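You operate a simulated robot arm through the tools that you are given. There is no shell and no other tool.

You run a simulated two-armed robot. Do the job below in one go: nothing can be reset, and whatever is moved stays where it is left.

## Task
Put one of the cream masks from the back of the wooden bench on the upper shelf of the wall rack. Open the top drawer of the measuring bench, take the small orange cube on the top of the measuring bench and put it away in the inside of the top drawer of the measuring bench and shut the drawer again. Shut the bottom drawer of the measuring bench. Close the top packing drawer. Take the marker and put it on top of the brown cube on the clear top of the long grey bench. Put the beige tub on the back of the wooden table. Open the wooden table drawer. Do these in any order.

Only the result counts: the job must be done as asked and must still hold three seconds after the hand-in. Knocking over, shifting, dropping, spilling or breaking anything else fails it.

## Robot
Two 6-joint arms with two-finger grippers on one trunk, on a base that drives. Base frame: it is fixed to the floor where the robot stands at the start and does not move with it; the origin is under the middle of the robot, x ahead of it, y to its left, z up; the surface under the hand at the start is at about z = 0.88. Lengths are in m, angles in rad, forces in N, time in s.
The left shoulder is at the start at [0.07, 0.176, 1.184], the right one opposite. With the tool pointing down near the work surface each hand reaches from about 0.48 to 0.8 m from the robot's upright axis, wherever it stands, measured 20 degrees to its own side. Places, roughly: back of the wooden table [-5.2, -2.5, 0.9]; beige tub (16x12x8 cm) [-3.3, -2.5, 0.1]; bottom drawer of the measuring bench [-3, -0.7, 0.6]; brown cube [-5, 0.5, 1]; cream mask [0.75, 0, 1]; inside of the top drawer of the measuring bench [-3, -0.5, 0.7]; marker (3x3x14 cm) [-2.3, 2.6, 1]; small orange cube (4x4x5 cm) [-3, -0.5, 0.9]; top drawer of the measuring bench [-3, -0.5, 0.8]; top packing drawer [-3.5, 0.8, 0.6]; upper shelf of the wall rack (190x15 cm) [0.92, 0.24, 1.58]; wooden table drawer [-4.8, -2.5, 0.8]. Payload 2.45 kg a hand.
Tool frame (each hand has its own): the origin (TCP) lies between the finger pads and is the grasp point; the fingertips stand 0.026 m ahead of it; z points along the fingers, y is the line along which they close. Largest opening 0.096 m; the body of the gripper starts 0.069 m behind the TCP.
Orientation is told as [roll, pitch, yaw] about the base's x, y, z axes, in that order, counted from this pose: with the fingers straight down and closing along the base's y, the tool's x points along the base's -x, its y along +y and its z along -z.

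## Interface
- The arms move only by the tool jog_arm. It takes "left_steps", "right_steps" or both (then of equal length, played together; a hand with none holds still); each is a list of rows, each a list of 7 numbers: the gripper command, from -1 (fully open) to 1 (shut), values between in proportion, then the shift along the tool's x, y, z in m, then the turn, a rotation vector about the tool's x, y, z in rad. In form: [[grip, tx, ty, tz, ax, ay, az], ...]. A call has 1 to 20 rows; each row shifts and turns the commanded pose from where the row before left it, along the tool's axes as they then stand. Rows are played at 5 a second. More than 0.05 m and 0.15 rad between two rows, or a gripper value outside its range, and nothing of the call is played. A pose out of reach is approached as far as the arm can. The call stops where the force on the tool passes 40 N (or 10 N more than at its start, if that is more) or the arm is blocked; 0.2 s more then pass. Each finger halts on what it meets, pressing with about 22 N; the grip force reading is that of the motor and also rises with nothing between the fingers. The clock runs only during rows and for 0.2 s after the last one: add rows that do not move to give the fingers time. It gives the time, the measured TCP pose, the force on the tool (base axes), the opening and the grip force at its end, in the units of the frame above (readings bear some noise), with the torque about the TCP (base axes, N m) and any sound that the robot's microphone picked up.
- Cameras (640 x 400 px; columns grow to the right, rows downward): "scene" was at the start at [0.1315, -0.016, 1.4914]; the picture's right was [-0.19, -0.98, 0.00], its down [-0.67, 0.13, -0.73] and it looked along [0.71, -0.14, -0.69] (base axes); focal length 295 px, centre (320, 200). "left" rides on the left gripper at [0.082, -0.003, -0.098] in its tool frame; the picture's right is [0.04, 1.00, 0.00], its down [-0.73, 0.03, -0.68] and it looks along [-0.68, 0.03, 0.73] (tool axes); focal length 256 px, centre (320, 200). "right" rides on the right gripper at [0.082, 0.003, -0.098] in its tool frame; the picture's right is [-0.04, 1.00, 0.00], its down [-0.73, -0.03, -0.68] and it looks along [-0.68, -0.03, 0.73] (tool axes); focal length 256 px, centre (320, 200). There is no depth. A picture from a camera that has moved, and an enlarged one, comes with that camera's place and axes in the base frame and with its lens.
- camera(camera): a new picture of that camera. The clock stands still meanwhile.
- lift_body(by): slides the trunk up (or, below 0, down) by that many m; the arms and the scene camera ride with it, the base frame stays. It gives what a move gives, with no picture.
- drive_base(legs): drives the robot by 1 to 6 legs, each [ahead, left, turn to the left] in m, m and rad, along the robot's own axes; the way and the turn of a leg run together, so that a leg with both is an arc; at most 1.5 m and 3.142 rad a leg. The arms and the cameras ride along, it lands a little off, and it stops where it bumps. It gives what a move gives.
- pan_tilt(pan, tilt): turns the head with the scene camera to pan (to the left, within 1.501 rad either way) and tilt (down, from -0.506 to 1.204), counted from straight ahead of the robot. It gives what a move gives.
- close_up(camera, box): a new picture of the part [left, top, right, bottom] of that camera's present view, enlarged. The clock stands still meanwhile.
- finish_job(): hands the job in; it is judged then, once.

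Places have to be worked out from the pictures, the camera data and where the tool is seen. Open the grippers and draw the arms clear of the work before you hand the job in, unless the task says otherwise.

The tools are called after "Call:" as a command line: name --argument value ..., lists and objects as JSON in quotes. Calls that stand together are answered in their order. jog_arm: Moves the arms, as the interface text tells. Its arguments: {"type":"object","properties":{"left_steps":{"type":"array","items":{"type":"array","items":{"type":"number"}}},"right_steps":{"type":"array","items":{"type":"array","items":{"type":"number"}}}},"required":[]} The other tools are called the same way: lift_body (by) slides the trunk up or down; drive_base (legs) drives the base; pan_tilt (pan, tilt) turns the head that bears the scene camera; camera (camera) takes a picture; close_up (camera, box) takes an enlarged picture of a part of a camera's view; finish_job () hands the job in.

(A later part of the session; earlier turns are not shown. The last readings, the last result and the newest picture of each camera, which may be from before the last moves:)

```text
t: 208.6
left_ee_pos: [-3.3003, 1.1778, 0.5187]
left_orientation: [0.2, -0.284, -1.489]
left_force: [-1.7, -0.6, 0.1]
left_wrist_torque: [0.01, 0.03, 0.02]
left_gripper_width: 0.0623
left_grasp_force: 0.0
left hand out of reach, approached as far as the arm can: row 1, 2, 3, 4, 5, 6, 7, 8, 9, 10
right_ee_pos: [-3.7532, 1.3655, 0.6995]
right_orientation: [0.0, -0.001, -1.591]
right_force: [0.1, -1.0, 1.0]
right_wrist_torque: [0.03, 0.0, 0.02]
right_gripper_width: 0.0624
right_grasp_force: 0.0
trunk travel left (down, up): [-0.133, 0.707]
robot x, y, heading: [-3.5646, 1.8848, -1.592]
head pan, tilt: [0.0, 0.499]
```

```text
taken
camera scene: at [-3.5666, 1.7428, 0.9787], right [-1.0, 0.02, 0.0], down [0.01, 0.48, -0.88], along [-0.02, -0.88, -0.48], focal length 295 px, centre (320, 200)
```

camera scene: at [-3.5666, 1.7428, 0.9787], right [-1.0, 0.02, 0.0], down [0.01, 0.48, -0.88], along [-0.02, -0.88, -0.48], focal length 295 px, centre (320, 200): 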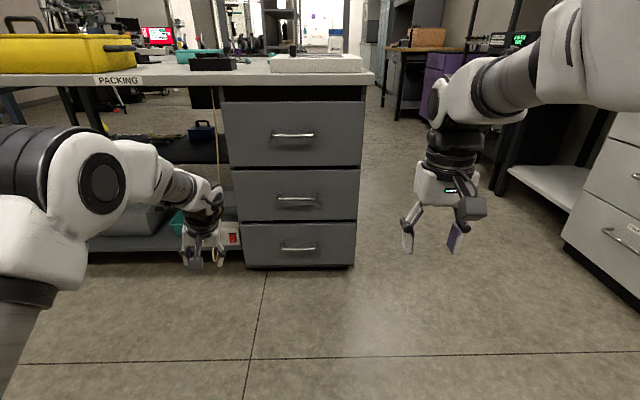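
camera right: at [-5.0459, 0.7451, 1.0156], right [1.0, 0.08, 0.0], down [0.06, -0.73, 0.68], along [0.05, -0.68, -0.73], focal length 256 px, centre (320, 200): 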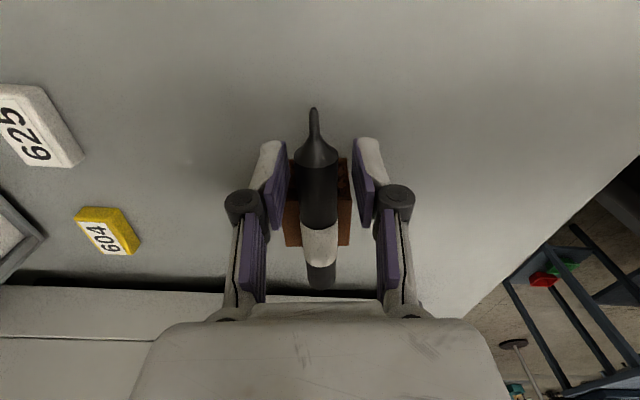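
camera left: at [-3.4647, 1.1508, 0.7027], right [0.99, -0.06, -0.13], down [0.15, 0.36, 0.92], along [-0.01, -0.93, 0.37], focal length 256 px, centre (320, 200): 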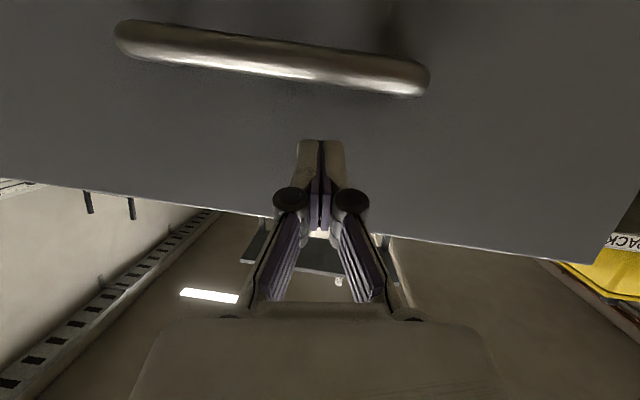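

Trunk moves are limited to 0.4 m per call. I raise it 0.4, then straighten the left hand's orientation.

Call:
lift_body --by 0.4

Call:
jog_arm --left_steps '[[-0.3, 0, 0, -0.03, 0.1, 0.1, 0.04], [-0.3, 0, 0, -0.04, 0.1, 0.1, 0.04], [-0.3, 0, 0, -0.04, 0, 0.084, 0.02], [-0.3, 0.03, 0, -0.04, 0, 0, 0], [-0.3, 0.04, 0, 0, 0, 0, 0], [-0.3, 0.04, 0, 0, 0, 0, 0], [-0.3, 0, 0, 0, 0, 0, 0]]'

Call:
lift_body --by 0.25

```text
t: 212.4
left_ee_pos: [-3.3006, 1.1768, 0.9166]
left_orientation: [0.2, -0.285, -1.488]
left_force: [0.0, -0.8, 0.1]
left_wrist_torque: [-0.02, 0.0, -0.03]
left_gripper_width: 0.0622
left_grasp_force: 0.1
right_ee_pos: [-3.7543, 1.3648, 1.1]
right_orientation: [0.0, -0.002, -1.591]
right_force: [-0.8, 0.7, 0.0]
right_wrist_torque: [0.01, 0.0, 0.01]
right_gripper_width: 0.0626
right_grasp_force: 0.1
trunk travel left (down, up): [-0.533, 0.307]
robot x, y, heading: [-3.5662, 1.8807, -1.593]
head pan, tilt: [0.0, 0.499]
```

```text
t: 214.0
left_ee_pos: [-3.2429, 1.3898, 1.0135]
left_orientation: [0.07, -0.035, -1.525]
left_force: [-0.1, -0.2, 0.4]
left_wrist_torque: [0.02, 0.01, 0.0]
left_gripper_width: 0.0624
left_grasp_force: 0.0
left hand out of reach, approached as far as the arm can: row 1, 2, 3, 4
right_ee_pos: [-3.7532, 1.3642, 1.0999]
right_orientation: [0.001, -0.001, -1.592]
right_force: [1.4, -0.2, -0.3]
right_wrist_torque: [0.07, 0.02, -0.02]
right_gripper_width: 0.0622
right_grasp_force: 0.1
trunk travel left (down, up): [-0.533, 0.307]
robot x, y, heading: [-3.5651, 1.8864, -1.599]
head pan, tilt: [0.0, 0.499]
```

```text
t: 216.6
left_ee_pos: [-3.2423, 1.3896, 1.2631]
left_orientation: [0.07, -0.036, -1.526]
left_force: [-0.6, -0.7, -0.2]
left_wrist_torque: [-0.01, 0.02, 0.01]
left_gripper_width: 0.0623
left_grasp_force: 0.0
right_ee_pos: [-3.7537, 1.3655, 1.35]
right_orientation: [-0.002, 0.0, -1.593]
right_force: [-1.2, 0.9, -0.8]
right_wrist_torque: [-0.01, 0.02, -0.01]
right_gripper_width: 0.0626
right_grasp_force: 0.1
trunk travel left (down, up): [-0.783, 0.057]
robot x, y, heading: [-3.5642, 1.8823, -1.595]
head pan, tilt: [0.0, 0.499]
```

Next the measuring bench from its −y side. I slide right to the middle of the aisle (x≈−4.33), straighten the heading, and drive ahead past the benches.

Call:
drive_base --legs '[[0, -0.77, 0.024]]'

Call:
pan_tilt --pan 0.2 --tilt 0.4

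Call:
camera --camera "scene"

```text
t: 220.7
left_ee_pos: [-4.0006, 1.4075, 1.2626]
left_orientation: [0.069, -0.035, -1.51]
left_force: [0.3, -0.3, 0.1]
left_wrist_torque: [0.01, -0.01, 0.03]
left_gripper_width: 0.0626
left_grasp_force: 0.1
right_ee_pos: [-4.5103, 1.3748, 1.3509]
right_orientation: [0.0, -0.001, -1.576]
right_force: [0.0, -0.5, 0.2]
right_wrist_torque: [-0.01, -0.01, -0.02]
right_gripper_width: 0.0625
right_grasp_force: 0.1
trunk travel left (down, up): [-0.783, 0.057]
robot x, y, heading: [-4.3272, 1.8932, -1.586]
head pan, tilt: [0.0, 0.499]
```

```text
t: 221.5
left_ee_pos: [-4.0009, 1.4065, 1.2633]
left_orientation: [0.069, -0.036, -1.51]
left_force: [0.2, 0.1, 0.2]
left_wrist_torque: [-0.03, 0.01, 0.02]
left_gripper_width: 0.0624
left_grasp_force: 0.0
right_ee_pos: [-4.5125, 1.3742, 1.35]
right_orientation: [0.001, 0.0, -1.576]
right_force: [0.4, -0.6, 0.0]
right_wrist_torque: [0.0, 0.02, -0.02]
right_gripper_width: 0.0625
right_grasp_force: 0.1
trunk travel left (down, up): [-0.783, 0.057]
robot x, y, heading: [-4.3283, 1.8958, -1.579]
head pan, tilt: [0.201, 0.4]
```

```text
taken
camera scene: at [-4.3129, 1.7549, 1.6378], right [-0.98, -0.19, 0.0], down [-0.07, 0.38, -0.92], along [0.18, -0.9, -0.39], focal length 295 px, centre (320, 200)
```

scene: 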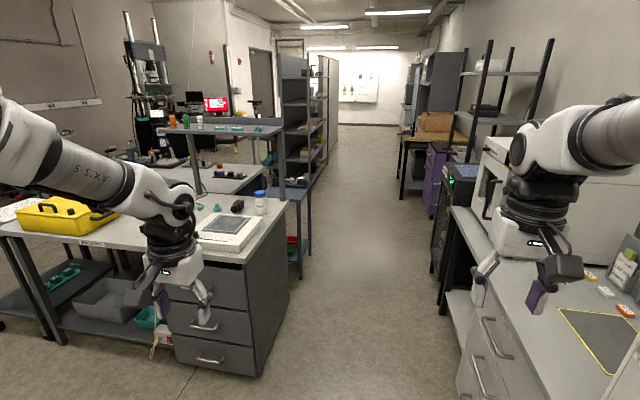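

The aisle is clear on both sides. I drive ahead 3.1 m to about y≈−1.2.

Call:
drive_base --legs '[[1.5, 0, 0], [1.5, 0, 0]]'

Call:
pan_tilt --pan 1.2 --tilt 0.45

Call:
camera --camera "scene"

Call:
pan_tilt --pan 0.3 --tilt 0.45

Call:
camera --camera "scene"

```text
t: 236.1
left_ee_pos: [-4.0955, -1.628, 1.2633]
left_orientation: [0.07, -0.036, -1.528]
left_force: [-0.1, -0.5, 0.2]
left_wrist_torque: [-0.02, -0.01, -0.02]
left_gripper_width: 0.0623
left_grasp_force: 0.0
right_ee_pos: [-4.6061, -1.651, 1.3498]
right_orientation: [-0.001, 0.001, -1.595]
right_force: [-0.2, 0.0, 0.4]
right_wrist_torque: [0.02, 0.01, 0.0]
right_gripper_width: 0.0623
right_grasp_force: 0.1
trunk travel left (down, up): [-0.783, 0.057]
robot x, y, heading: [-4.4184, -1.1303, -1.597]
head pan, tilt: [0.201, 0.4]
```

```text
t: 237.3
left_ee_pos: [-4.0961, -1.6277, 1.2634]
left_orientation: [0.068, -0.036, -1.528]
left_force: [-0.1, 0.1, 0.4]
left_wrist_torque: [-0.01, 0.01, 0.01]
left_gripper_width: 0.0624
left_grasp_force: 0.0
right_ee_pos: [-4.6062, -1.6508, 1.3503]
right_orientation: [0.001, 0.002, -1.595]
right_force: [0.2, 0.0, 0.2]
right_wrist_torque: [0.0, -0.04, 0.0]
right_gripper_width: 0.0625
right_grasp_force: 0.1
trunk travel left (down, up): [-0.783, 0.057]
robot x, y, heading: [-4.4132, -1.1308, -1.595]
head pan, tilt: [1.201, 0.45]
```

```text
taken
camera scene: at [-4.3314, -1.2183, 1.6332], right [-0.39, -0.92, 0.0], down [-0.4, 0.17, -0.9], along [0.83, -0.35, -0.44], focal length 295 px, centre (320, 200)
```

scene: 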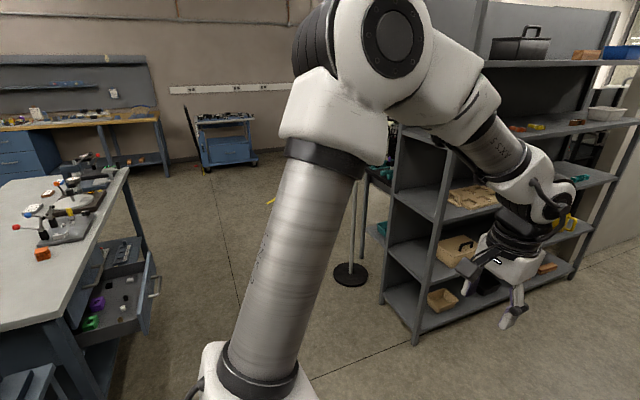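

```text
t: 238.5
left_ee_pos: [-4.0951, -1.6274, 1.2637]
left_orientation: [0.07, -0.034, -1.529]
left_force: [-0.3, 0.0, -0.2]
left_wrist_torque: [0.01, -0.01, -0.03]
left_gripper_width: 0.0625
left_grasp_force: 0.1
right_ee_pos: [-4.6056, -1.6505, 1.35]
right_orientation: [-0.001, -0.001, -1.596]
right_force: [0.3, 1.1, 1.2]
right_wrist_torque: [-0.03, 0.0, -0.02]
right_gripper_width: 0.0624
right_grasp_force: 0.1
trunk travel left (down, up): [-0.783, 0.057]
robot x, y, heading: [-4.4146, -1.1305, -1.597]
head pan, tilt: [0.3, 0.45]
```

```text
taken
camera scene: at [-4.3912, -1.2712, 1.6332], right [-0.96, -0.27, 0.0], down [-0.12, 0.42, -0.9], along [0.24, -0.87, -0.44], focal length 295 px, centre (320, 200)
```

scene: 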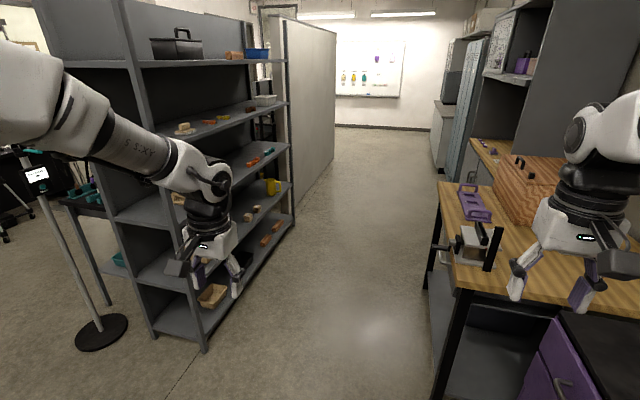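

I can see the measuring bench's open bottom drawer, the orange cube on its top, and the tub on the rack's bottom shelf (≈(−3.22, −2.6)). I tidy the left hand, then drive around to face the measuring bench's drawer side.

Call:
jog_arm --left_steps '[[-0.3, 0, -0.035, 0, 0.035, 0.018, 0.034], [-0.3, 0, -0.035, 0, 0.035, 0.018, 0.034], [-0.3, 0, 0, 0, 0, 0, 0]]'

Call:
drive_base --legs '[[0.3, 0.55, 0], [0, 0, 1.59], [0.75, 0, 0], [0, 0, 1.5708]]'

Call:
pan_tilt --pan 0.0 --tilt 0.7

Call:
camera --camera "scene"

```text
t: 239.3
left_ee_pos: [-4.116, -1.612, 1.2467]
left_orientation: [0.005, -0.001, -1.583]
left_force: [-0.3, 0.8, 0.4]
left_wrist_torque: [0.0, 0.0, 0.01]
left_gripper_width: 0.0621
left_grasp_force: 0.0
left hand out of reach, approached as far as the arm can: row 1, 2
right_ee_pos: [-4.606, -1.6509, 1.3505]
right_orientation: [0.0, 0.0, -1.595]
right_force: [-0.6, 0.2, -0.3]
right_wrist_torque: [-0.01, -0.01, -0.03]
right_gripper_width: 0.0626
right_grasp_force: 0.0
trunk travel left (down, up): [-0.783, 0.057]
robot x, y, heading: [-4.4148, -1.1297, -1.596]
head pan, tilt: [0.3, 0.45]
```

```text
t: 254.2
left_ee_pos: [-3.4523, -0.9834, 1.2469]
left_orientation: [0.005, -0.001, 1.61]
left_force: [-0.6, 0.5, 0.6]
left_wrist_torque: [0.02, -0.02, 0.0]
left_gripper_width: 0.0624
left_grasp_force: 0.0
right_ee_pos: [-2.9667, -0.9192, 1.3504]
right_orientation: [-0.001, 0.001, 1.599]
right_force: [-0.3, 0.3, 0.5]
right_wrist_torque: [-0.01, 0.01, -0.01]
right_gripper_width: 0.0622
right_grasp_force: 0.0
trunk travel left (down, up): [-0.783, 0.057]
robot x, y, heading: [-3.1304, -1.4475, 1.595]
head pan, tilt: [0.3, 0.45]
```

```text
t: 255.0
left_ee_pos: [-3.4527, -0.982, 1.2461]
left_orientation: [0.004, 0.0, 1.61]
left_force: [-0.2, 0.3, -0.3]
left_wrist_torque: [0.03, 0.01, -0.02]
left_gripper_width: 0.0623
left_grasp_force: 0.0
right_ee_pos: [-2.9658, -0.9175, 1.3497]
right_orientation: [-0.001, 0.0, 1.597]
right_force: [-0.3, 0.9, -0.1]
right_wrist_torque: [0.01, -0.01, -0.02]
right_gripper_width: 0.0622
right_grasp_force: 0.1
trunk travel left (down, up): [-0.783, 0.057]
robot x, y, heading: [-3.1323, -1.4489, 1.594]
head pan, tilt: [0.0, 0.7]
```

```text
taken
camera scene: at [-3.1341, -1.3119, 1.611], right [1.0, 0.03, 0.0], down [0.02, -0.64, -0.77], along [-0.02, 0.77, -0.64], focal length 295 px, centre (320, 200)
```

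scene: 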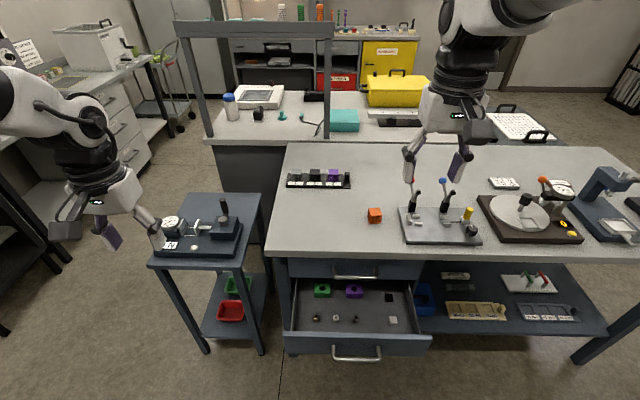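

The measuring bench's top drawer is closed, bottom drawer open, orange cube at (374,216). I lower the trunk for a second view to measure heights.

Call:
lift_body --by -0.35

Call:
pan_tilt --pan 0.0 --tilt 0.5

Call:
camera --camera "scene"

Call:
close_up --camera "scene" --box '[260, 180, 460, 305]'

```text
t: 258.4
left_ee_pos: [-3.4531, -0.984, 0.8954]
left_orientation: [0.005, 0.0, 1.61]
left_force: [0.1, 0.0, 0.3]
left_wrist_torque: [0.03, 0.04, 0.01]
left_gripper_width: 0.0625
left_grasp_force: 0.0
right_ee_pos: [-2.9657, -0.9187, 0.9999]
right_orientation: [0.001, 0.0, 1.598]
right_force: [-0.4, 0.0, 0.1]
right_wrist_torque: [0.01, -0.01, -0.02]
right_gripper_width: 0.0625
right_grasp_force: 0.1
trunk travel left (down, up): [-0.433, 0.407]
robot x, y, heading: [-3.1309, -1.4433, 1.598]
head pan, tilt: [0.0, 0.7]
```

```text
t: 259.1
left_ee_pos: [-3.4524, -0.9835, 0.8968]
left_orientation: [0.005, 0.001, 1.61]
left_force: [-0.4, -0.3, 0.4]
left_wrist_torque: [0.0, 0.04, 0.0]
left_gripper_width: 0.0624
left_grasp_force: 0.1
right_ee_pos: [-2.965, -0.9178, 0.9994]
right_orientation: [0.0, 0.0, 1.598]
right_force: [-0.1, 0.5, 1.3]
right_wrist_torque: [0.02, 0.0, 0.03]
right_gripper_width: 0.0626
right_grasp_force: 0.0
trunk travel left (down, up): [-0.433, 0.407]
robot x, y, heading: [-3.1322, -1.4551, 1.592]
head pan, tilt: [0.0, 0.499]
```

```text
taken
camera scene: at [-3.134, -1.3058, 1.2786], right [1.0, 0.03, 0.0], down [0.01, -0.48, -0.88], along [-0.02, 0.88, -0.48], focal length 295 px, centre (320, 200)
```

scene: 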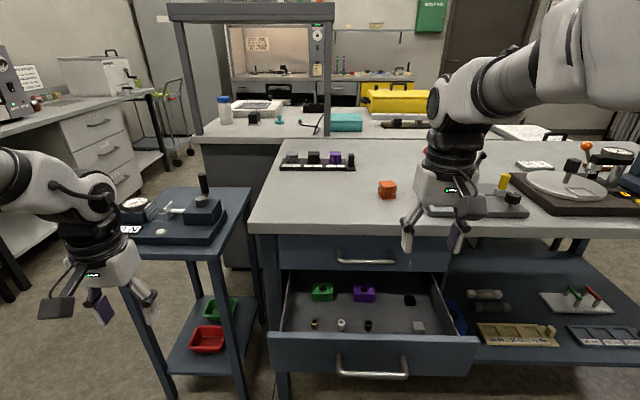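

```text
3.20 times, centred on (360, 242) of scene
camera zoom: at [-3.134, -1.3058, 1.2786], right [1.0, 0.03, 0.0], down [0.01, -0.48, -0.88], along [-0.02, 0.88, -0.48], focal length 944 px, centre (192, 64)
```

zoom: 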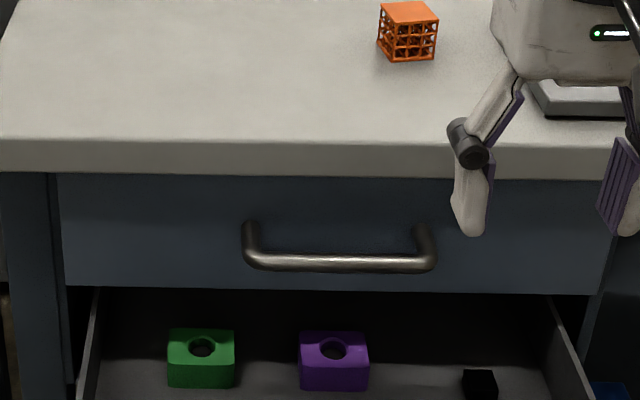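

Measured: bottom panel at y≈−0.885 (top z≈0.71, handle z≈0.62); top drawer handle at (−3.03, −0.72, 0.778); orange cube ≈(−2.96, −0.547). First I close the bottom drawer as I did the packing drawer: back off, and bring the left hand (closed) into the forward-pointing pose.

Call:
drive_base --legs '[[-0.2, -0.17, 0]]'

Call:
jog_arm --left_steps '[[1, 0, -0.03, -0.04, 0, 0, 0], [1, 0, -0.03, -0.04, 0, 0, 0], [1, 0, -0.03, -0.04, 0, 0, 0], [1, 0, -0.03, -0.04, 0, 0, 0], [1, 0, -0.03, -0.04, 0, 0, 0], [1, -0.04, 0, 0.02, 0, 0, 0], [1, -0.04, 0, 0.02, 0, 0, 0], [1, -0.04, 0, 0.02, 0, 0, 0], [1, -0.04, -0.02, 0.02, 0, 0, 0], [1, -0.04, -0.02, 0.02, 0, 0, 0], [1, 0, 0, 0, 0, 0, 0]]'

Call:
jog_arm --left_steps '[[1, 0, 0, 0, 0, -0.147, 0], [1, 0, 0, 0, 0, -0.147, 0], [1, 0, 0, 0, 0, -0.147, 0], [1, 0, 0, 0, 0, -0.147, 0], [1, 0, 0, 0, 0, -0.147, 0], [1, 0, 0, 0, 0, -0.147, 0], [1, 0, 0, 0, 0, -0.147, 0], [1, 0, 0, 0, 0, -0.147, 0], [1, 0, 0, 0, 0, -0.147, 0], [1, 0, 0, 0, 0, -0.147, 0], [1, 0, 0, 0, 0, 0, 0]]'

Call:
camera --camera "scene"

```text
t: 261.0
left_ee_pos: [-3.2775, -1.1803, 0.8972]
left_orientation: [0.004, -0.001, 1.61]
left_force: [-1.1, 0.4, -0.1]
left_wrist_torque: [-0.02, 0.0, 0.01]
left_gripper_width: 0.0624
left_grasp_force: 0.1
right_ee_pos: [-2.7909, -1.1165, 1.0009]
right_orientation: [-0.002, 0.002, 1.597]
right_force: [-1.0, -0.5, 0.3]
right_wrist_torque: [0.01, -0.01, 0.01]
right_gripper_width: 0.0624
right_grasp_force: 0.1
trunk travel left (down, up): [-0.433, 0.407]
robot x, y, heading: [-2.956, -1.6457, 1.593]
head pan, tilt: [0.0, 0.499]
```

```text
t: 263.4
left_ee_pos: [-3.2929, -1.1018, 0.8164]
left_orientation: [0.028, -0.012, 1.64]
left_force: [0.3, 0.4, -0.8]
left_wrist_torque: [0.02, -0.03, 0.01]
left_gripper_width: 0.0
left_grasp_force: 21.7
left hand out of reach, approached as far as the arm can: row 1, 2, 3, 4, 5, 6, 7, 8, 9, 10
right_ee_pos: [-2.7916, -1.117, 1.0001]
right_orientation: [-0.002, 0.0, 1.597]
right_force: [-0.1, -0.2, 0.9]
right_wrist_torque: [0.02, -0.01, -0.04]
right_gripper_width: 0.0626
right_grasp_force: 0.1
trunk travel left (down, up): [-0.433, 0.407]
robot x, y, heading: [-2.9563, -1.6414, 1.59]
head pan, tilt: [0.0, 0.499]
```

```text
t: 265.8
left_ee_pos: [-3.2924, -1.1014, 0.8163]
left_orientation: [0.045, -1.471, 1.566]
left_force: [0.5, -0.4, 0.3]
left_wrist_torque: [0.01, 0.01, -0.01]
left_gripper_width: 0.0001
left_grasp_force: 21.8
right_ee_pos: [-2.7913, -1.1163, 0.9995]
right_orientation: [0.001, 0.0, 1.597]
right_force: [-0.1, 0.5, 0.3]
right_wrist_torque: [0.05, -0.02, 0.02]
right_gripper_width: 0.0623
right_grasp_force: 0.1
trunk travel left (down, up): [-0.433, 0.407]
robot x, y, heading: [-2.9565, -1.6444, 1.589]
head pan, tilt: [0.0, 0.499]
```

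```text
taken
camera scene: at [-2.9593, -1.5038, 1.2788], right [1.0, 0.02, 0.0], down [0.01, -0.48, -0.88], along [-0.02, 0.88, -0.48], focal length 295 px, centre (320, 200)
```

scene: 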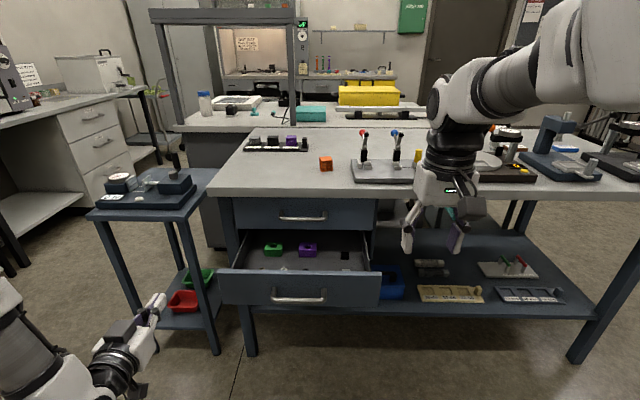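

The left hand is now pointing forward (pitch −1.47). I move it in front of the bottom drawer's panel, above its handle.

Call:
jog_arm --left_steps '[[1, 0.0189, -0.0382, 0.0191, 0, 0, 0], [1, 0.0189, -0.0382, 0.0191, 0, 0, 0], [1, 0.0189, -0.0382, 0.0191, 0, 0, 0], [1, 0.0189, -0.0382, 0.0191, 0, 0, 0], [1, 0.0189, -0.0382, 0.0191, 0, 0, 0], [1, 0.0189, -0.0382, 0.0191, 0, 0, 0], [1, 0.0189, -0.0382, 0.0191, 0, 0, 0], [1, 0, 0, 0, 0, 0, 0]]'

Call:
camera --camera "scene"

Call:
camera --camera "left"

```text
t: 267.6
left_ee_pos: [-3.0681, -0.9554, 0.6587]
left_orientation: [0.04, -1.469, 1.567]
left_force: [0.0, 0.2, 0.1]
left_wrist_torque: [-0.02, 0.0, -0.06]
left_gripper_width: 0.0
left_grasp_force: 21.9
left hand out of reach, approached as far as the arm can: row 6, 7
right_ee_pos: [-2.7912, -1.1161, 1.0002]
right_orientation: [-0.001, 0.0, 1.596]
right_force: [-0.9, -0.9, 0.0]
right_wrist_torque: [0.02, 0.01, -0.03]
right_gripper_width: 0.0623
right_grasp_force: 0.1
trunk travel left (down, up): [-0.433, 0.407]
robot x, y, heading: [-2.9564, -1.6456, 1.589]
head pan, tilt: [0.0, 0.499]
```

```text
taken
camera scene: at [-2.9596, -1.5035, 1.2787], right [1.0, 0.02, 0.0], down [0.01, -0.48, -0.88], along [-0.02, 0.88, -0.48], focal length 295 px, centre (320, 200)
```

scene: 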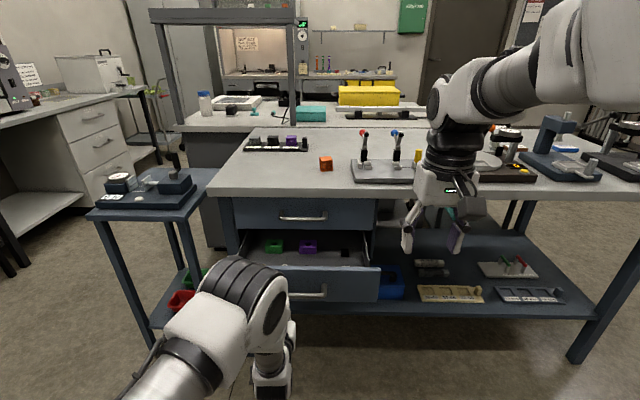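

```text
taken
camera left: at [-3.0603, -1.0594, 0.588], right [-1.0, -0.04, -0.04], down [0.0, -0.6, 0.8], along [-0.05, 0.8, 0.6], focal length 256 px, centre (320, 200)
```

left: 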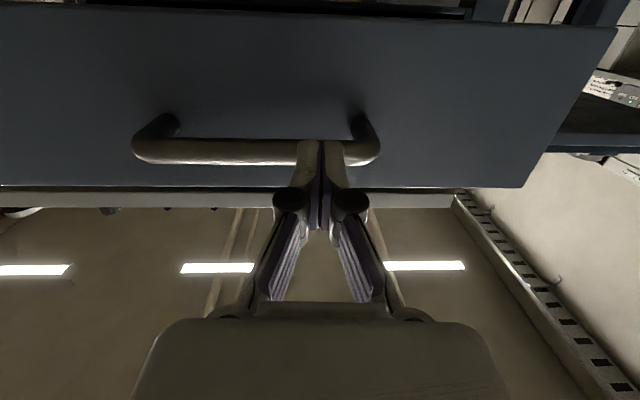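

Fingertips are level with the handle bar; I raise them 3 cm to push the flat panel above the handle, then push forward.

Call:
jog_arm --left_steps '[[1, -0.015, 0, 0, 0, 0, 0], [1, -0.015, 0, 0, 0, 0, 0], [1, 0, 0, 0, 0, 0, 0]]'

Call:
camera --camera "left"

```text
t: 268.4
left_ee_pos: [-3.073, -0.9497, 0.6851]
left_orientation: [0.041, -1.468, 1.566]
left_force: [-1.3, 0.2, -1.1]
left_wrist_torque: [0.02, -0.01, 0.01]
left_gripper_width: 0.0
left_grasp_force: 22.3
left hand out of reach, approached as far as the arm can: row 2
right_ee_pos: [-2.7908, -1.1161, 0.9995]
right_orientation: [0.0, -0.001, 1.597]
right_force: [1.2, -0.4, 0.2]
right_wrist_torque: [0.03, -0.01, 0.01]
right_gripper_width: 0.0625
right_grasp_force: 0.0
trunk travel left (down, up): [-0.433, 0.407]
robot x, y, heading: [-2.9577, -1.646, 1.589]
head pan, tilt: [0.0, 0.499]
```

```text
taken
camera left: at [-3.0662, -1.0527, 0.6164], right [-1.0, -0.04, -0.04], down [0.0, -0.6, 0.8], along [-0.05, 0.8, 0.6], focal length 256 px, centre (320, 200)
```

left: 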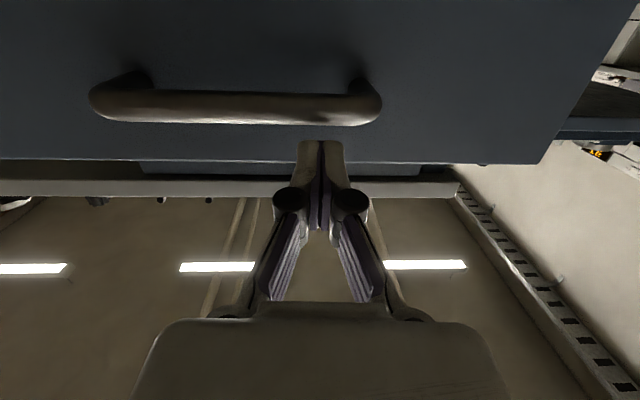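

Tips now sit between handle and panel top. I push along +y in 2 cm rows.

Call:
jog_arm --left_steps '[[1, -0.002, -0.0008, 0.0199, 0, 0, 0], [1, -0.002, -0.0008, 0.0199, 0, 0, 0], [1, -0.002, -0.0008, 0.0199, 0, 0, 0], [1, -0.002, -0.0008, 0.0199, 0, 0, 0], [1, -0.002, -0.0008, 0.0199, 0, 0, 0], [1, -0.002, -0.0008, 0.0199, 0, 0, 0], [1, 0, 0, 0, 0, 0, 0]]'

Call:
camera --camera "left"

Call:
camera --camera "scene"

```text
t: 270.0
left_ee_pos: [-3.0739, -0.8275, 0.6877]
left_orientation: [0.05, -1.469, 1.562]
left_force: [0.3, -0.6, -0.1]
left_wrist_torque: [-0.04, 0.02, 0.02]
left_gripper_width: 0.0001
left_grasp_force: 21.8
right_ee_pos: [-2.7912, -1.1167, 1.0004]
right_orientation: [0.0, -0.001, 1.596]
right_force: [-0.4, -0.4, -0.3]
right_wrist_torque: [0.02, 0.0, -0.01]
right_gripper_width: 0.0622
right_grasp_force: 0.0
trunk travel left (down, up): [-0.433, 0.407]
robot x, y, heading: [-2.9546, -1.6448, 1.595]
head pan, tilt: [0.0, 0.499]
```

```text
taken
camera left: at [-3.0664, -0.9324, 0.6169], right [-1.0, -0.04, -0.03], down [0.0, -0.6, 0.8], along [-0.06, 0.8, 0.6], focal length 256 px, centre (320, 200)
```

left: 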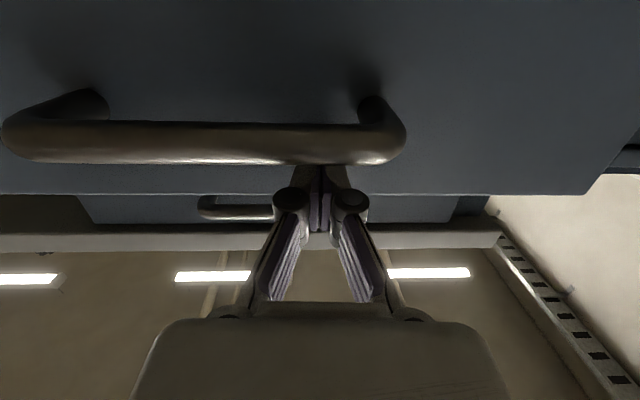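

```text
taken
camera scene: at [-2.9593, -1.5034, 1.2787], right [1.0, 0.02, 0.0], down [0.01, -0.48, -0.88], along [-0.02, 0.88, -0.48], focal length 295 px, centre (320, 200)
```

scene: 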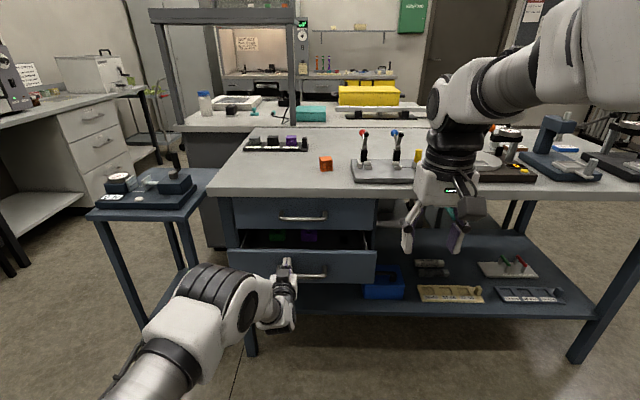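

The bottom drawer is sliding in easily. I continue pushing.

Call:
jog_arm --left_steps '[[1, -0.002, -0.0008, 0.0199, 0, 0, 0], [1, -0.002, -0.0008, 0.0199, 0, 0, 0], [1, -0.002, -0.0008, 0.0199, 0, 0, 0], [1, -0.002, -0.0008, 0.0199, 0, 0, 0], [1, 0, 0, 0, 0, 0, 0]]'

Call:
jog_arm --left_steps '[[1, -0.001, -0.0004, 0.01, 0, 0, 0], [1, -0.001, -0.0004, 0.01, 0, 0, 0], [1, 0, 0, 0, 0, 0, 0]]'

Call:
camera --camera "scene"

```text
t: 271.2
left_ee_pos: [-3.0736, -0.7484, 0.6877]
left_orientation: [0.047, -1.471, 1.561]
left_force: [-0.4, 0.6, -0.7]
left_wrist_torque: [-0.02, 0.0, 0.01]
left_gripper_width: 0.0
left_grasp_force: 21.3
right_ee_pos: [-2.7916, -1.1161, 1.0007]
right_orientation: [0.001, 0.0, 1.597]
right_force: [0.5, -0.7, 0.2]
right_wrist_torque: [0.0, -0.02, 0.01]
right_gripper_width: 0.0623
right_grasp_force: 0.0
trunk travel left (down, up): [-0.433, 0.407]
robot x, y, heading: [-2.9547, -1.6433, 1.594]
head pan, tilt: [0.0, 0.499]
```

```text
t: 272.0
left_ee_pos: [-3.0701, -0.7415, 0.6969]
left_orientation: [0.044, -1.472, 1.566]
left_force: [-0.7, -1.2, 0.2]
left_wrist_torque: [-0.02, -0.03, 0.02]
left_gripper_width: 0.0001
left_grasp_force: 22.6
left hand out of reach, approached as far as the arm can: row 1, 2
right_ee_pos: [-2.7901, -1.117, 0.9992]
right_orientation: [0.0, -0.001, 1.599]
right_force: [-0.7, 0.2, -0.9]
right_wrist_torque: [0.01, -0.01, 0.01]
right_gripper_width: 0.0623
right_grasp_force: 0.0
trunk travel left (down, up): [-0.433, 0.407]
robot x, y, heading: [-2.956, -1.6409, 1.591]
head pan, tilt: [0.0, 0.499]
```

```text
taken
camera scene: at [-2.9595, -1.5031, 1.2787], right [1.0, 0.02, 0.0], down [0.01, -0.48, -0.88], along [-0.02, 0.88, -0.48], focal length 295 px, centre (320, 200)
```

scene: 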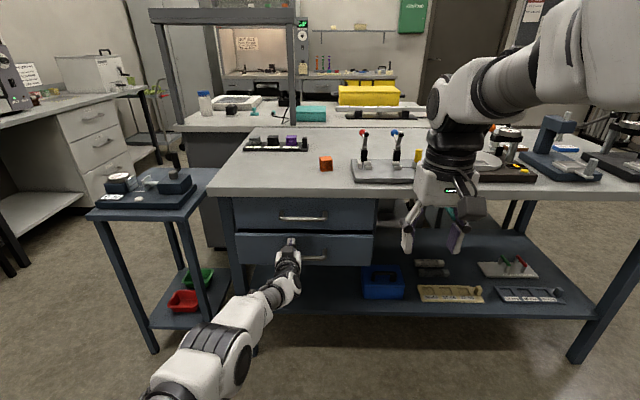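

The arm is at full stretch with ~3 cm to go. I pull the hand back 0.1 m, drive the base up 0.1 m, and finish the push with the arm's own force limit.

Call:
jog_arm --left_steps '[[1, 0.006, 0, -0.03, 0, 0, 0], [1, 0.006, 0, -0.03, 0, 0, 0], [1, 0, 0, -0.04, 0, 0, 0], [1, 0, 0, 0, 0, 0, 0]]'

Call:
drive_base --legs '[[0.08, 0, 0]]'

Call:
camera --camera "left"

```text
t: 273.0
left_ee_pos: [-3.0668, -0.8424, 0.6955]
left_orientation: [0.043, -1.468, 1.569]
left_force: [0.3, 0.6, -0.6]
left_wrist_torque: [0.01, -0.01, 0.01]
left_gripper_width: 0.0001
left_grasp_force: 22.2
right_ee_pos: [-2.7927, -1.1157, 0.9994]
right_orientation: [0.0, 0.002, 1.597]
right_force: [-0.2, 0.3, 0.9]
right_wrist_torque: [-0.02, -0.01, -0.02]
right_gripper_width: 0.0624
right_grasp_force: 0.0
trunk travel left (down, up): [-0.433, 0.407]
robot x, y, heading: [-2.9557, -1.6457, 1.596]
head pan, tilt: [0.0, 0.499]
```

```text
t: 274.1
left_ee_pos: [-3.0699, -0.761, 0.6945]
left_orientation: [0.047, -1.469, 1.565]
left_force: [-0.3, 0.4, -0.3]
left_wrist_torque: [0.02, 0.02, -0.01]
left_gripper_width: 0.0
left_grasp_force: 21.2
right_ee_pos: [-2.7937, -1.035, 0.998]
right_orientation: [0.001, 0.002, 1.598]
right_force: [1.3, 1.2, 0.0]
right_wrist_torque: [-0.01, 0.01, -0.01]
right_gripper_width: 0.0624
right_grasp_force: 0.0
trunk travel left (down, up): [-0.433, 0.407]
robot x, y, heading: [-2.9585, -1.5639, 1.595]
head pan, tilt: [0.0, 0.499]
```

```text
taken
camera left: at [-3.0618, -0.8669, 0.6244], right [-1.0, -0.04, -0.04], down [0.0, -0.6, 0.8], along [-0.06, 0.8, 0.6], focal length 256 px, centre (320, 200)
```

left: 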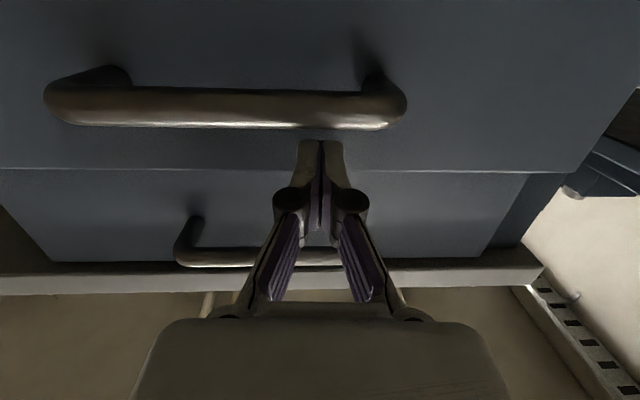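

Now I push the last few centimetres with the arm in 1 cm rows, letting the force limit stop it.

Call:
jog_arm --left_steps '[[1, 0.006, 0, 0, 0, 0, 0], [1, -0.001, -0.0004, 0.01, 0, 0, 0], [1, -0.001, -0.0004, 0.01, 0, 0, 0], [1, -0.001, -0.0004, 0.01, 0, 0, 0], [1, -0.001, -0.0004, 0.01, 0, 0, 0], [1, -0.001, -0.0004, 0.01, 0, 0, 0], [1, -0.001, -0.0004, 0.01, 0, 0, 0], [1, 0, 0, 0, 0, 0, 0]]'

Call:
camera --camera "left"

Call:
camera --camera "scene"

```text
t: 275.7
left_ee_pos: [-3.0681, -0.711, 0.6895]
left_orientation: [0.058, -1.466, 1.553]
left_force: [-2.1, -31.1, 11.8]
left_wrist_torque: [0.61, -0.1, -0.06]
left_gripper_width: 0.0
left_grasp_force: 27.7
right_ee_pos: [-2.7934, -1.0418, 1.0034]
right_orientation: [0.0, -0.007, 1.599]
right_force: [-1.4, 0.4, -0.5]
right_wrist_torque: [0.01, 0.0, -0.01]
right_gripper_width: 0.0625
right_grasp_force: 0.1
trunk travel left (down, up): [-0.433, 0.407]
robot x, y, heading: [-2.9576, -1.5644, 1.603]
head pan, tilt: [0.0, 0.499]
stopped in row 8 (left hand): the force on the tool passed its limit at 52 N (the readings are from after the stop); the commanded pose is now the measured one
```

```text
taken
camera left: at [-3.0619, -0.816, 0.6201], right [-1.0, -0.04, -0.03], down [0.0, -0.6, 0.8], along [-0.06, 0.8, 0.6], focal length 256 px, centre (320, 200)
```

left: 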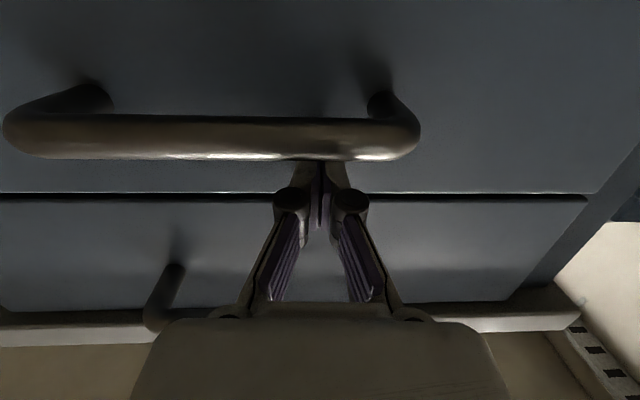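

```text
taken
camera scene: at [-2.9616, -1.4313, 1.2797], right [1.0, 0.03, 0.0], down [0.01, -0.47, -0.88], along [-0.02, 0.88, -0.47], focal length 295 px, centre (320, 200)
```

scene: 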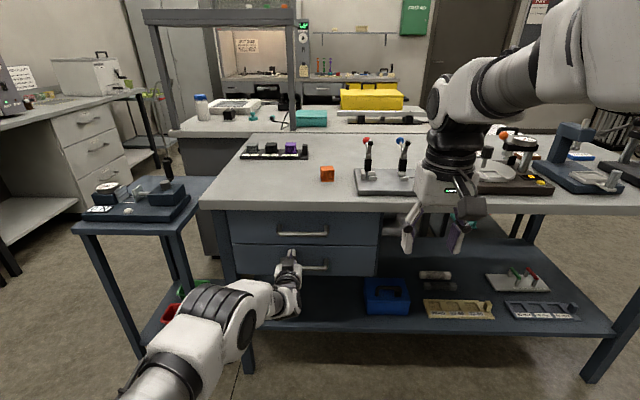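

The bottom drawer is shut, flush with the panel above. I back the left hand off, then roll it 90° about its own axis (fingers closing vertically) to grip the top drawer's handle bar.

Call:
jog_arm --left_steps '[[1, 0, 0, -0.03, 0, 0, 0], [1, 0, 0, -0.05, 0, 0, 0], [1, 0, 0, -0.04, 0, 0, 0], [1, -0.04, 0, 0, 0, 0, 0], [1, -0.04, 0, 0, 0, 0, 0], [1, 0, 0, 0, 0, 0, 0.1428], [1, 0, 0, 0, 0, 0, 0.1428], [1, 0, 0, 0, 0, 0, 0.1428], [1, 0, 0, 0, 0, 0, 0.1428], [1, 0, 0, 0, 0, 0, 0.1428], [1, 0, 0, 0, 0, 0, 0.1428], [1, 0, 0, 0, 0, 0, 0.1428], [1, 0, 0, 0, 0, 0, 0.1428], [1, 0, 0, 0, 0, 0, 0.1428], [1, 0, 0, 0, 0, 0, 0.1428], [1, 0, 0, 0, 0, 0, 0.1428], [1, 0, 0, 0, 0, 0, 0]]'

Call:
camera --camera "left"

Call:
camera --camera "scene"

```text
t: 279.3
left_ee_pos: [-3.0694, -0.8138, 0.7768]
left_orientation: [1.461, 0.007, 0.037]
left_force: [-1.2, 0.9, -0.8]
left_wrist_torque: [0.02, 0.0, 0.0]
left_gripper_width: 0.0
left_grasp_force: 28.4
left hand out of reach, approached as far as the arm can: row 5
right_ee_pos: [-2.7927, -1.0373, 0.9997]
right_orientation: [0.0, 0.002, 1.6]
right_force: [1.2, 0.4, -0.5]
right_wrist_torque: [0.01, 0.0, 0.0]
right_gripper_width: 0.0625
right_grasp_force: 0.1
trunk travel left (down, up): [-0.433, 0.407]
robot x, y, heading: [-2.9583, -1.5672, 1.595]
head pan, tilt: [0.0, 0.499]
```

```text
taken
camera left: at [-3.1467, -0.9145, 0.7863], right [-0.04, 0.11, 0.99], down [0.76, -0.64, 0.1], along [0.65, 0.76, -0.06], focal length 256 px, centre (320, 200)
```

left: 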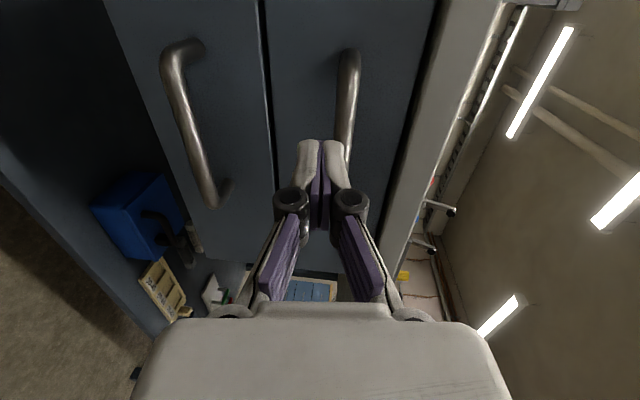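

```text
taken
camera scene: at [-2.9616, -1.4246, 1.2787], right [1.0, 0.03, 0.0], down [0.01, -0.48, -0.88], along [-0.02, 0.88, -0.48], focal length 295 px, centre (320, 200)
```

scene: 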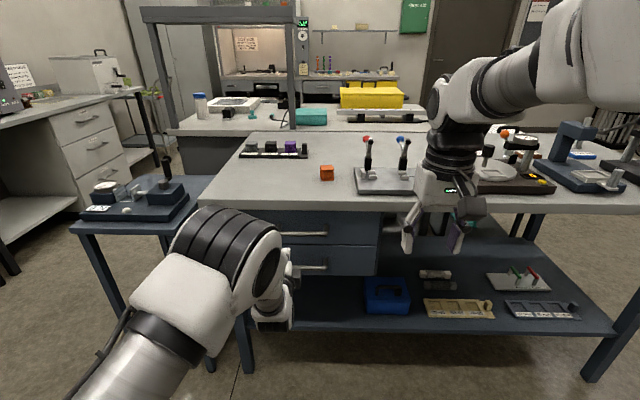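

The top handle bar lies about 12 mm above the TCP level, at z≈0.789. I level the hand, open it to 6 cm, and align with the bar before moving in.

Call:
jog_arm --left_steps '[[-0.25, -0.015, 0.006, 0, -0.11, -0.037, 0], [-0.25, -0.015, 0.006, 0, 0, 0, 0], [-0.25, 0, 0, 0, 0, 0, 0]]'

Call:
camera --camera "left"

```text
t: 280.1
left_ee_pos: [-3.0545, -0.8041, 0.7861]
left_orientation: [1.569, 0.003, 0.001]
left_force: [0.8, -0.2, -0.1]
left_wrist_torque: [0.01, -0.01, 0.0]
left_gripper_width: 0.0599
left_grasp_force: 0.1
left hand out of reach, approached as far as the arm can: row 1, 2
right_ee_pos: [-2.7943, -1.0376, 0.9996]
right_orientation: [0.001, 0.0, 1.599]
right_force: [0.3, 0.5, 0.2]
right_wrist_torque: [0.01, 0.02, -0.04]
right_gripper_width: 0.0623
right_grasp_force: 0.1
trunk travel left (down, up): [-0.433, 0.407]
robot x, y, heading: [-2.9611, -1.5631, 1.591]
head pan, tilt: [0.0, 0.499]
```

```text
taken
camera left: at [-3.1352, -0.9021, 0.7838], right [-0.04, 0.0, 1.0], down [0.73, -0.68, 0.03], along [0.68, 0.73, 0.02], focal length 256 px, centre (320, 200)
```

left: 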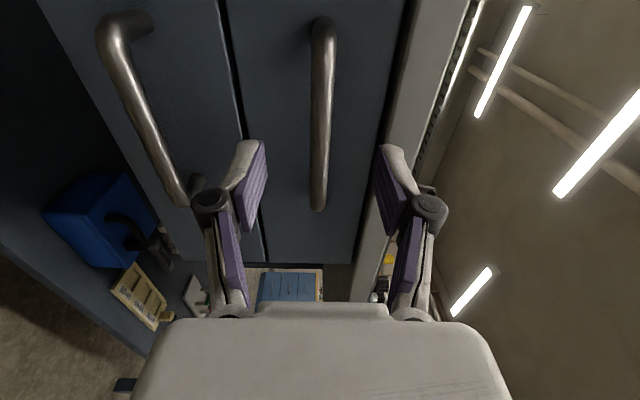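

The bar is centred in the gripper's view (same height as the TCP). I move in 8 cm so the bar is between the pads.

Call:
jog_arm --left_steps '[[-0.25, -0.007, 0, 0.027, 0, 0, 0], [-0.25, -0.007, 0, 0.027, 0, 0, 0], [-0.25, -0.006, 0, 0.026, 0, 0, 0], [-0.25, 0, 0, 0, 0, 0, 0]]'

Call:
camera --camera "left"

```text
t: 281.1
left_ee_pos: [-3.0349, -0.7258, 0.7856]
left_orientation: [1.571, 0.003, 0.002]
left_force: [-0.9, 0.3, 0.0]
left_wrist_torque: [-0.02, 0.02, 0.01]
left_gripper_width: 0.0599
left_grasp_force: 0.1
right_ee_pos: [-2.7947, -1.0387, 0.9996]
right_orientation: [0.0, 0.0, 1.598]
right_force: [0.1, 0.7, 0.1]
right_wrist_torque: [-0.03, -0.02, 0.02]
right_gripper_width: 0.0624
right_grasp_force: 0.1
trunk travel left (down, up): [-0.433, 0.407]
robot x, y, heading: [-2.9573, -1.5644, 1.597]
head pan, tilt: [0.0, 0.499]
```

```text
taken
camera left: at [-3.1148, -0.8223, 0.7848], right [-0.04, 0.0, 1.0], down [0.74, -0.68, 0.03], along [0.68, 0.74, 0.02], focal length 256 px, centre (320, 200)
```

left: 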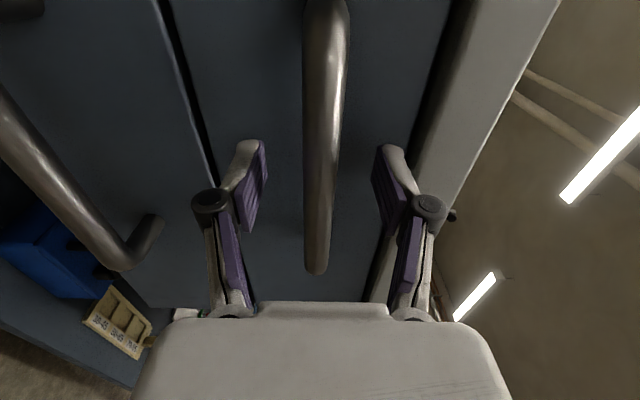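

Bar end geometry gives bar y≈−0.72, inside the pads. I close on it.

Call:
jog_arm --left_steps '[[-0.25, 0, 0, 0.005, 0, 0, 0], [0.5, 0, 0, 0, 0, 0, 0], [1, 0, 0, 0, 0, 0, 0], [1, 0, 0, 0, 0, 0, 0], [1, 0, 0, 0, 0, 0, 0]]'

Call:
camera --camera "left"

```text
t: 282.3
left_ee_pos: [-3.0346, -0.7201, 0.7852]
left_orientation: [1.571, 0.002, 0.002]
left_force: [-0.4, 0.5, 1.8]
left_wrist_torque: [-0.01, -0.2, 0.1]
left_gripper_width: 0.0141
left_grasp_force: 40.1
right_ee_pos: [-2.7922, -1.038, 1.0006]
right_orientation: [0.0, -0.001, 1.598]
right_force: [0.2, 0.2, -0.1]
right_wrist_torque: [0.01, 0.0, 0.02]
right_gripper_width: 0.0621
right_grasp_force: 0.0
trunk travel left (down, up): [-0.433, 0.407]
robot x, y, heading: [-2.958, -1.5678, 1.597]
head pan, tilt: [0.0, 0.499]
```

```text
taken
camera left: at [-3.1146, -0.817, 0.7844], right [-0.04, 0.0, 1.0], down [0.74, -0.68, 0.03], along [0.68, 0.74, 0.02], focal length 256 px, centre (320, 200)
```

left: 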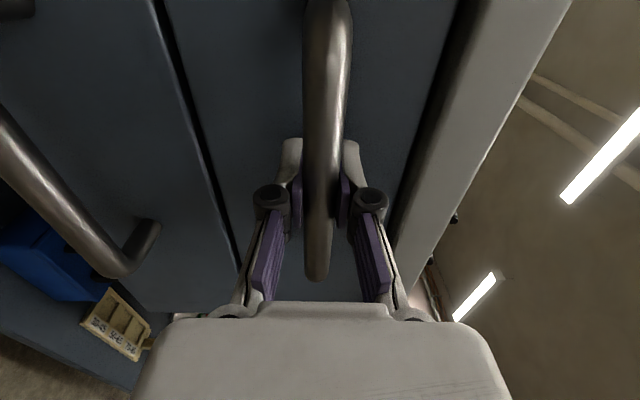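

Handle gripped (14 mm). I pull the drawer out along −y in 2 cm rows.

Call:
jog_arm --left_steps '[[1, 0, 0, -0.01, 0, 0, 0], [1, 0, 0, -0.02, 0, 0, 0], [1, 0, 0, -0.02, 0, 0, 0], [1, 0, 0, -0.02, 0, 0, 0], [1, 0, 0, -0.02, 0, 0, 0], [1, 0, 0, 0, 0, 0, 0]]'

Call:
camera --camera "scene"

```text
t: 283.7
left_ee_pos: [-3.0438, -0.8002, 0.786]
left_orientation: [1.575, 0.008, -0.002]
left_force: [36.1, 0.7, 18.3]
left_wrist_torque: [-0.11, -0.59, 0.1]
left_gripper_width: 0.0146
left_grasp_force: 40.6
left hand out of reach, approached as far as the arm can: row 4, 5
right_ee_pos: [-2.7897, -1.0391, 1.0004]
right_orientation: [0.002, -0.002, 1.597]
right_force: [-0.8, -0.1, 0.6]
right_wrist_torque: [-0.01, 0.04, 0.01]
right_gripper_width: 0.0624
right_grasp_force: 0.0
trunk travel left (down, up): [-0.433, 0.407]
robot x, y, heading: [-2.9536, -1.5671, 1.595]
head pan, tilt: [0.0, 0.499]
```

```text
taken
camera scene: at [-2.9562, -1.4272, 1.2792], right [1.0, 0.02, 0.0], down [0.01, -0.48, -0.88], along [-0.02, 0.88, -0.48], focal length 295 px, centre (320, 200)
```

scene: 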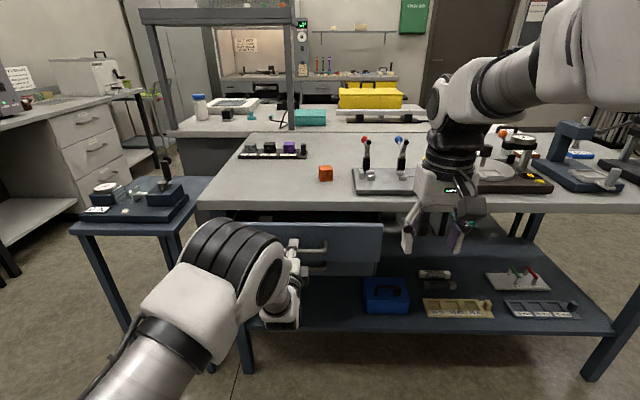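

The drawer is out ~8 cm but the arm is at its inner limit and pushing sideways. I relieve that offset and pull the rest by driving the base back.

Call:
jog_arm --left_steps '[[1, -0.006, 0.002, 0.004, 0, 0, 0], [1, 0, 0, 0, 0, 0, 0]]'

Call:
drive_base --legs '[[-0.07, 0, 0]]'

Call:
camera --camera "scene"

```text
t: 284.3
left_ee_pos: [-3.0453, -0.7942, 0.7859]
left_orientation: [1.574, 0.006, 0.0]
left_force: [24.6, 0.4, 19.3]
left_wrist_torque: [-0.13, -0.28, -0.1]
left_gripper_width: 0.0143
left_grasp_force: 40.4
left hand out of reach, approached as far as the arm can: row 1
right_ee_pos: [-2.7908, -1.039, 1.0011]
right_orientation: [0.004, 0.0, 1.598]
right_force: [0.0, 0.3, 0.0]
right_wrist_torque: [0.0, -0.02, -0.01]
right_gripper_width: 0.0625
right_grasp_force: 0.0
trunk travel left (down, up): [-0.433, 0.407]
robot x, y, heading: [-2.9579, -1.5679, 1.596]
head pan, tilt: [0.0, 0.499]
```

```text
t: 285.4
left_ee_pos: [-3.0462, -0.8688, 0.7856]
left_orientation: [1.573, 0.005, 0.004]
left_force: [8.4, 0.9, 19.3]
left_wrist_torque: [-0.07, -0.17, 0.72]
left_gripper_width: 0.0142
left_grasp_force: 40.6
right_ee_pos: [-2.7917, -1.1123, 1.0016]
right_orientation: [0.002, -0.002, 1.598]
right_force: [0.1, -0.4, 0.0]
right_wrist_torque: [0.04, -0.04, -0.02]
right_gripper_width: 0.0629
right_grasp_force: 0.1
trunk travel left (down, up): [-0.433, 0.407]
robot x, y, heading: [-2.9556, -1.6401, 1.6]
head pan, tilt: [0.0, 0.499]
```

```text
taken
camera scene: at [-2.9585, -1.5006, 1.2793], right [1.0, 0.03, 0.0], down [0.01, -0.48, -0.88], along [-0.02, 0.88, -0.48], focal length 295 px, centre (320, 200)
```

scene: 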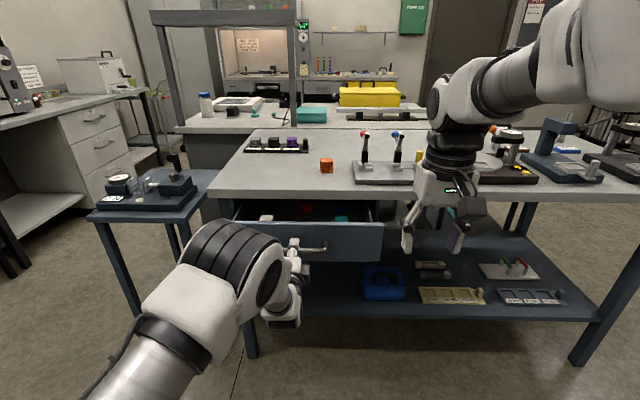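

Opening smoothly, with small objects visible inside. I pull another 7 cm.

Call:
drive_base --legs '[[-0.07, 0, 0]]'

Call:
camera --camera "scene"

```text
t: 286.4
left_ee_pos: [-3.0461, -0.9363, 0.7866]
left_orientation: [1.574, 0.001, 0.006]
left_force: [-5.2, 0.1, 15.5]
left_wrist_torque: [-0.01, -0.13, -0.04]
left_gripper_width: 0.0145
left_grasp_force: 40.5
right_ee_pos: [-2.7925, -1.1803, 1.0025]
right_orientation: [0.0, -0.004, 1.6]
right_force: [-0.4, -0.4, -0.8]
right_wrist_torque: [0.04, -0.02, 0.04]
right_gripper_width: 0.0624
right_grasp_force: 0.1
trunk travel left (down, up): [-0.433, 0.407]
robot x, y, heading: [-2.9523, -1.7066, 1.597]
head pan, tilt: [0.0, 0.499]
```

```text
taken
camera scene: at [-2.9587, -1.5695, 1.2792], right [1.0, 0.03, 0.0], down [0.01, -0.48, -0.88], along [-0.02, 0.88, -0.48], focal length 295 px, centre (320, 200)
```

scene: 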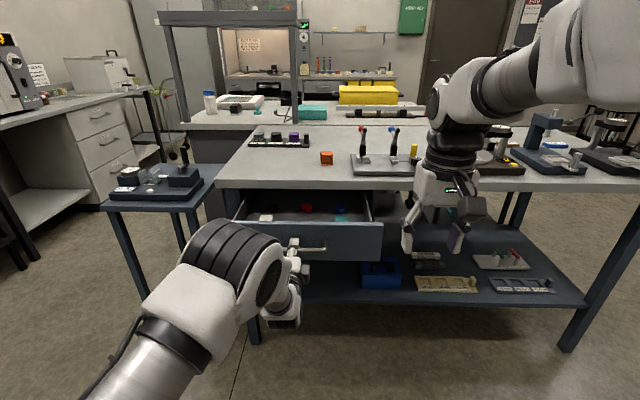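

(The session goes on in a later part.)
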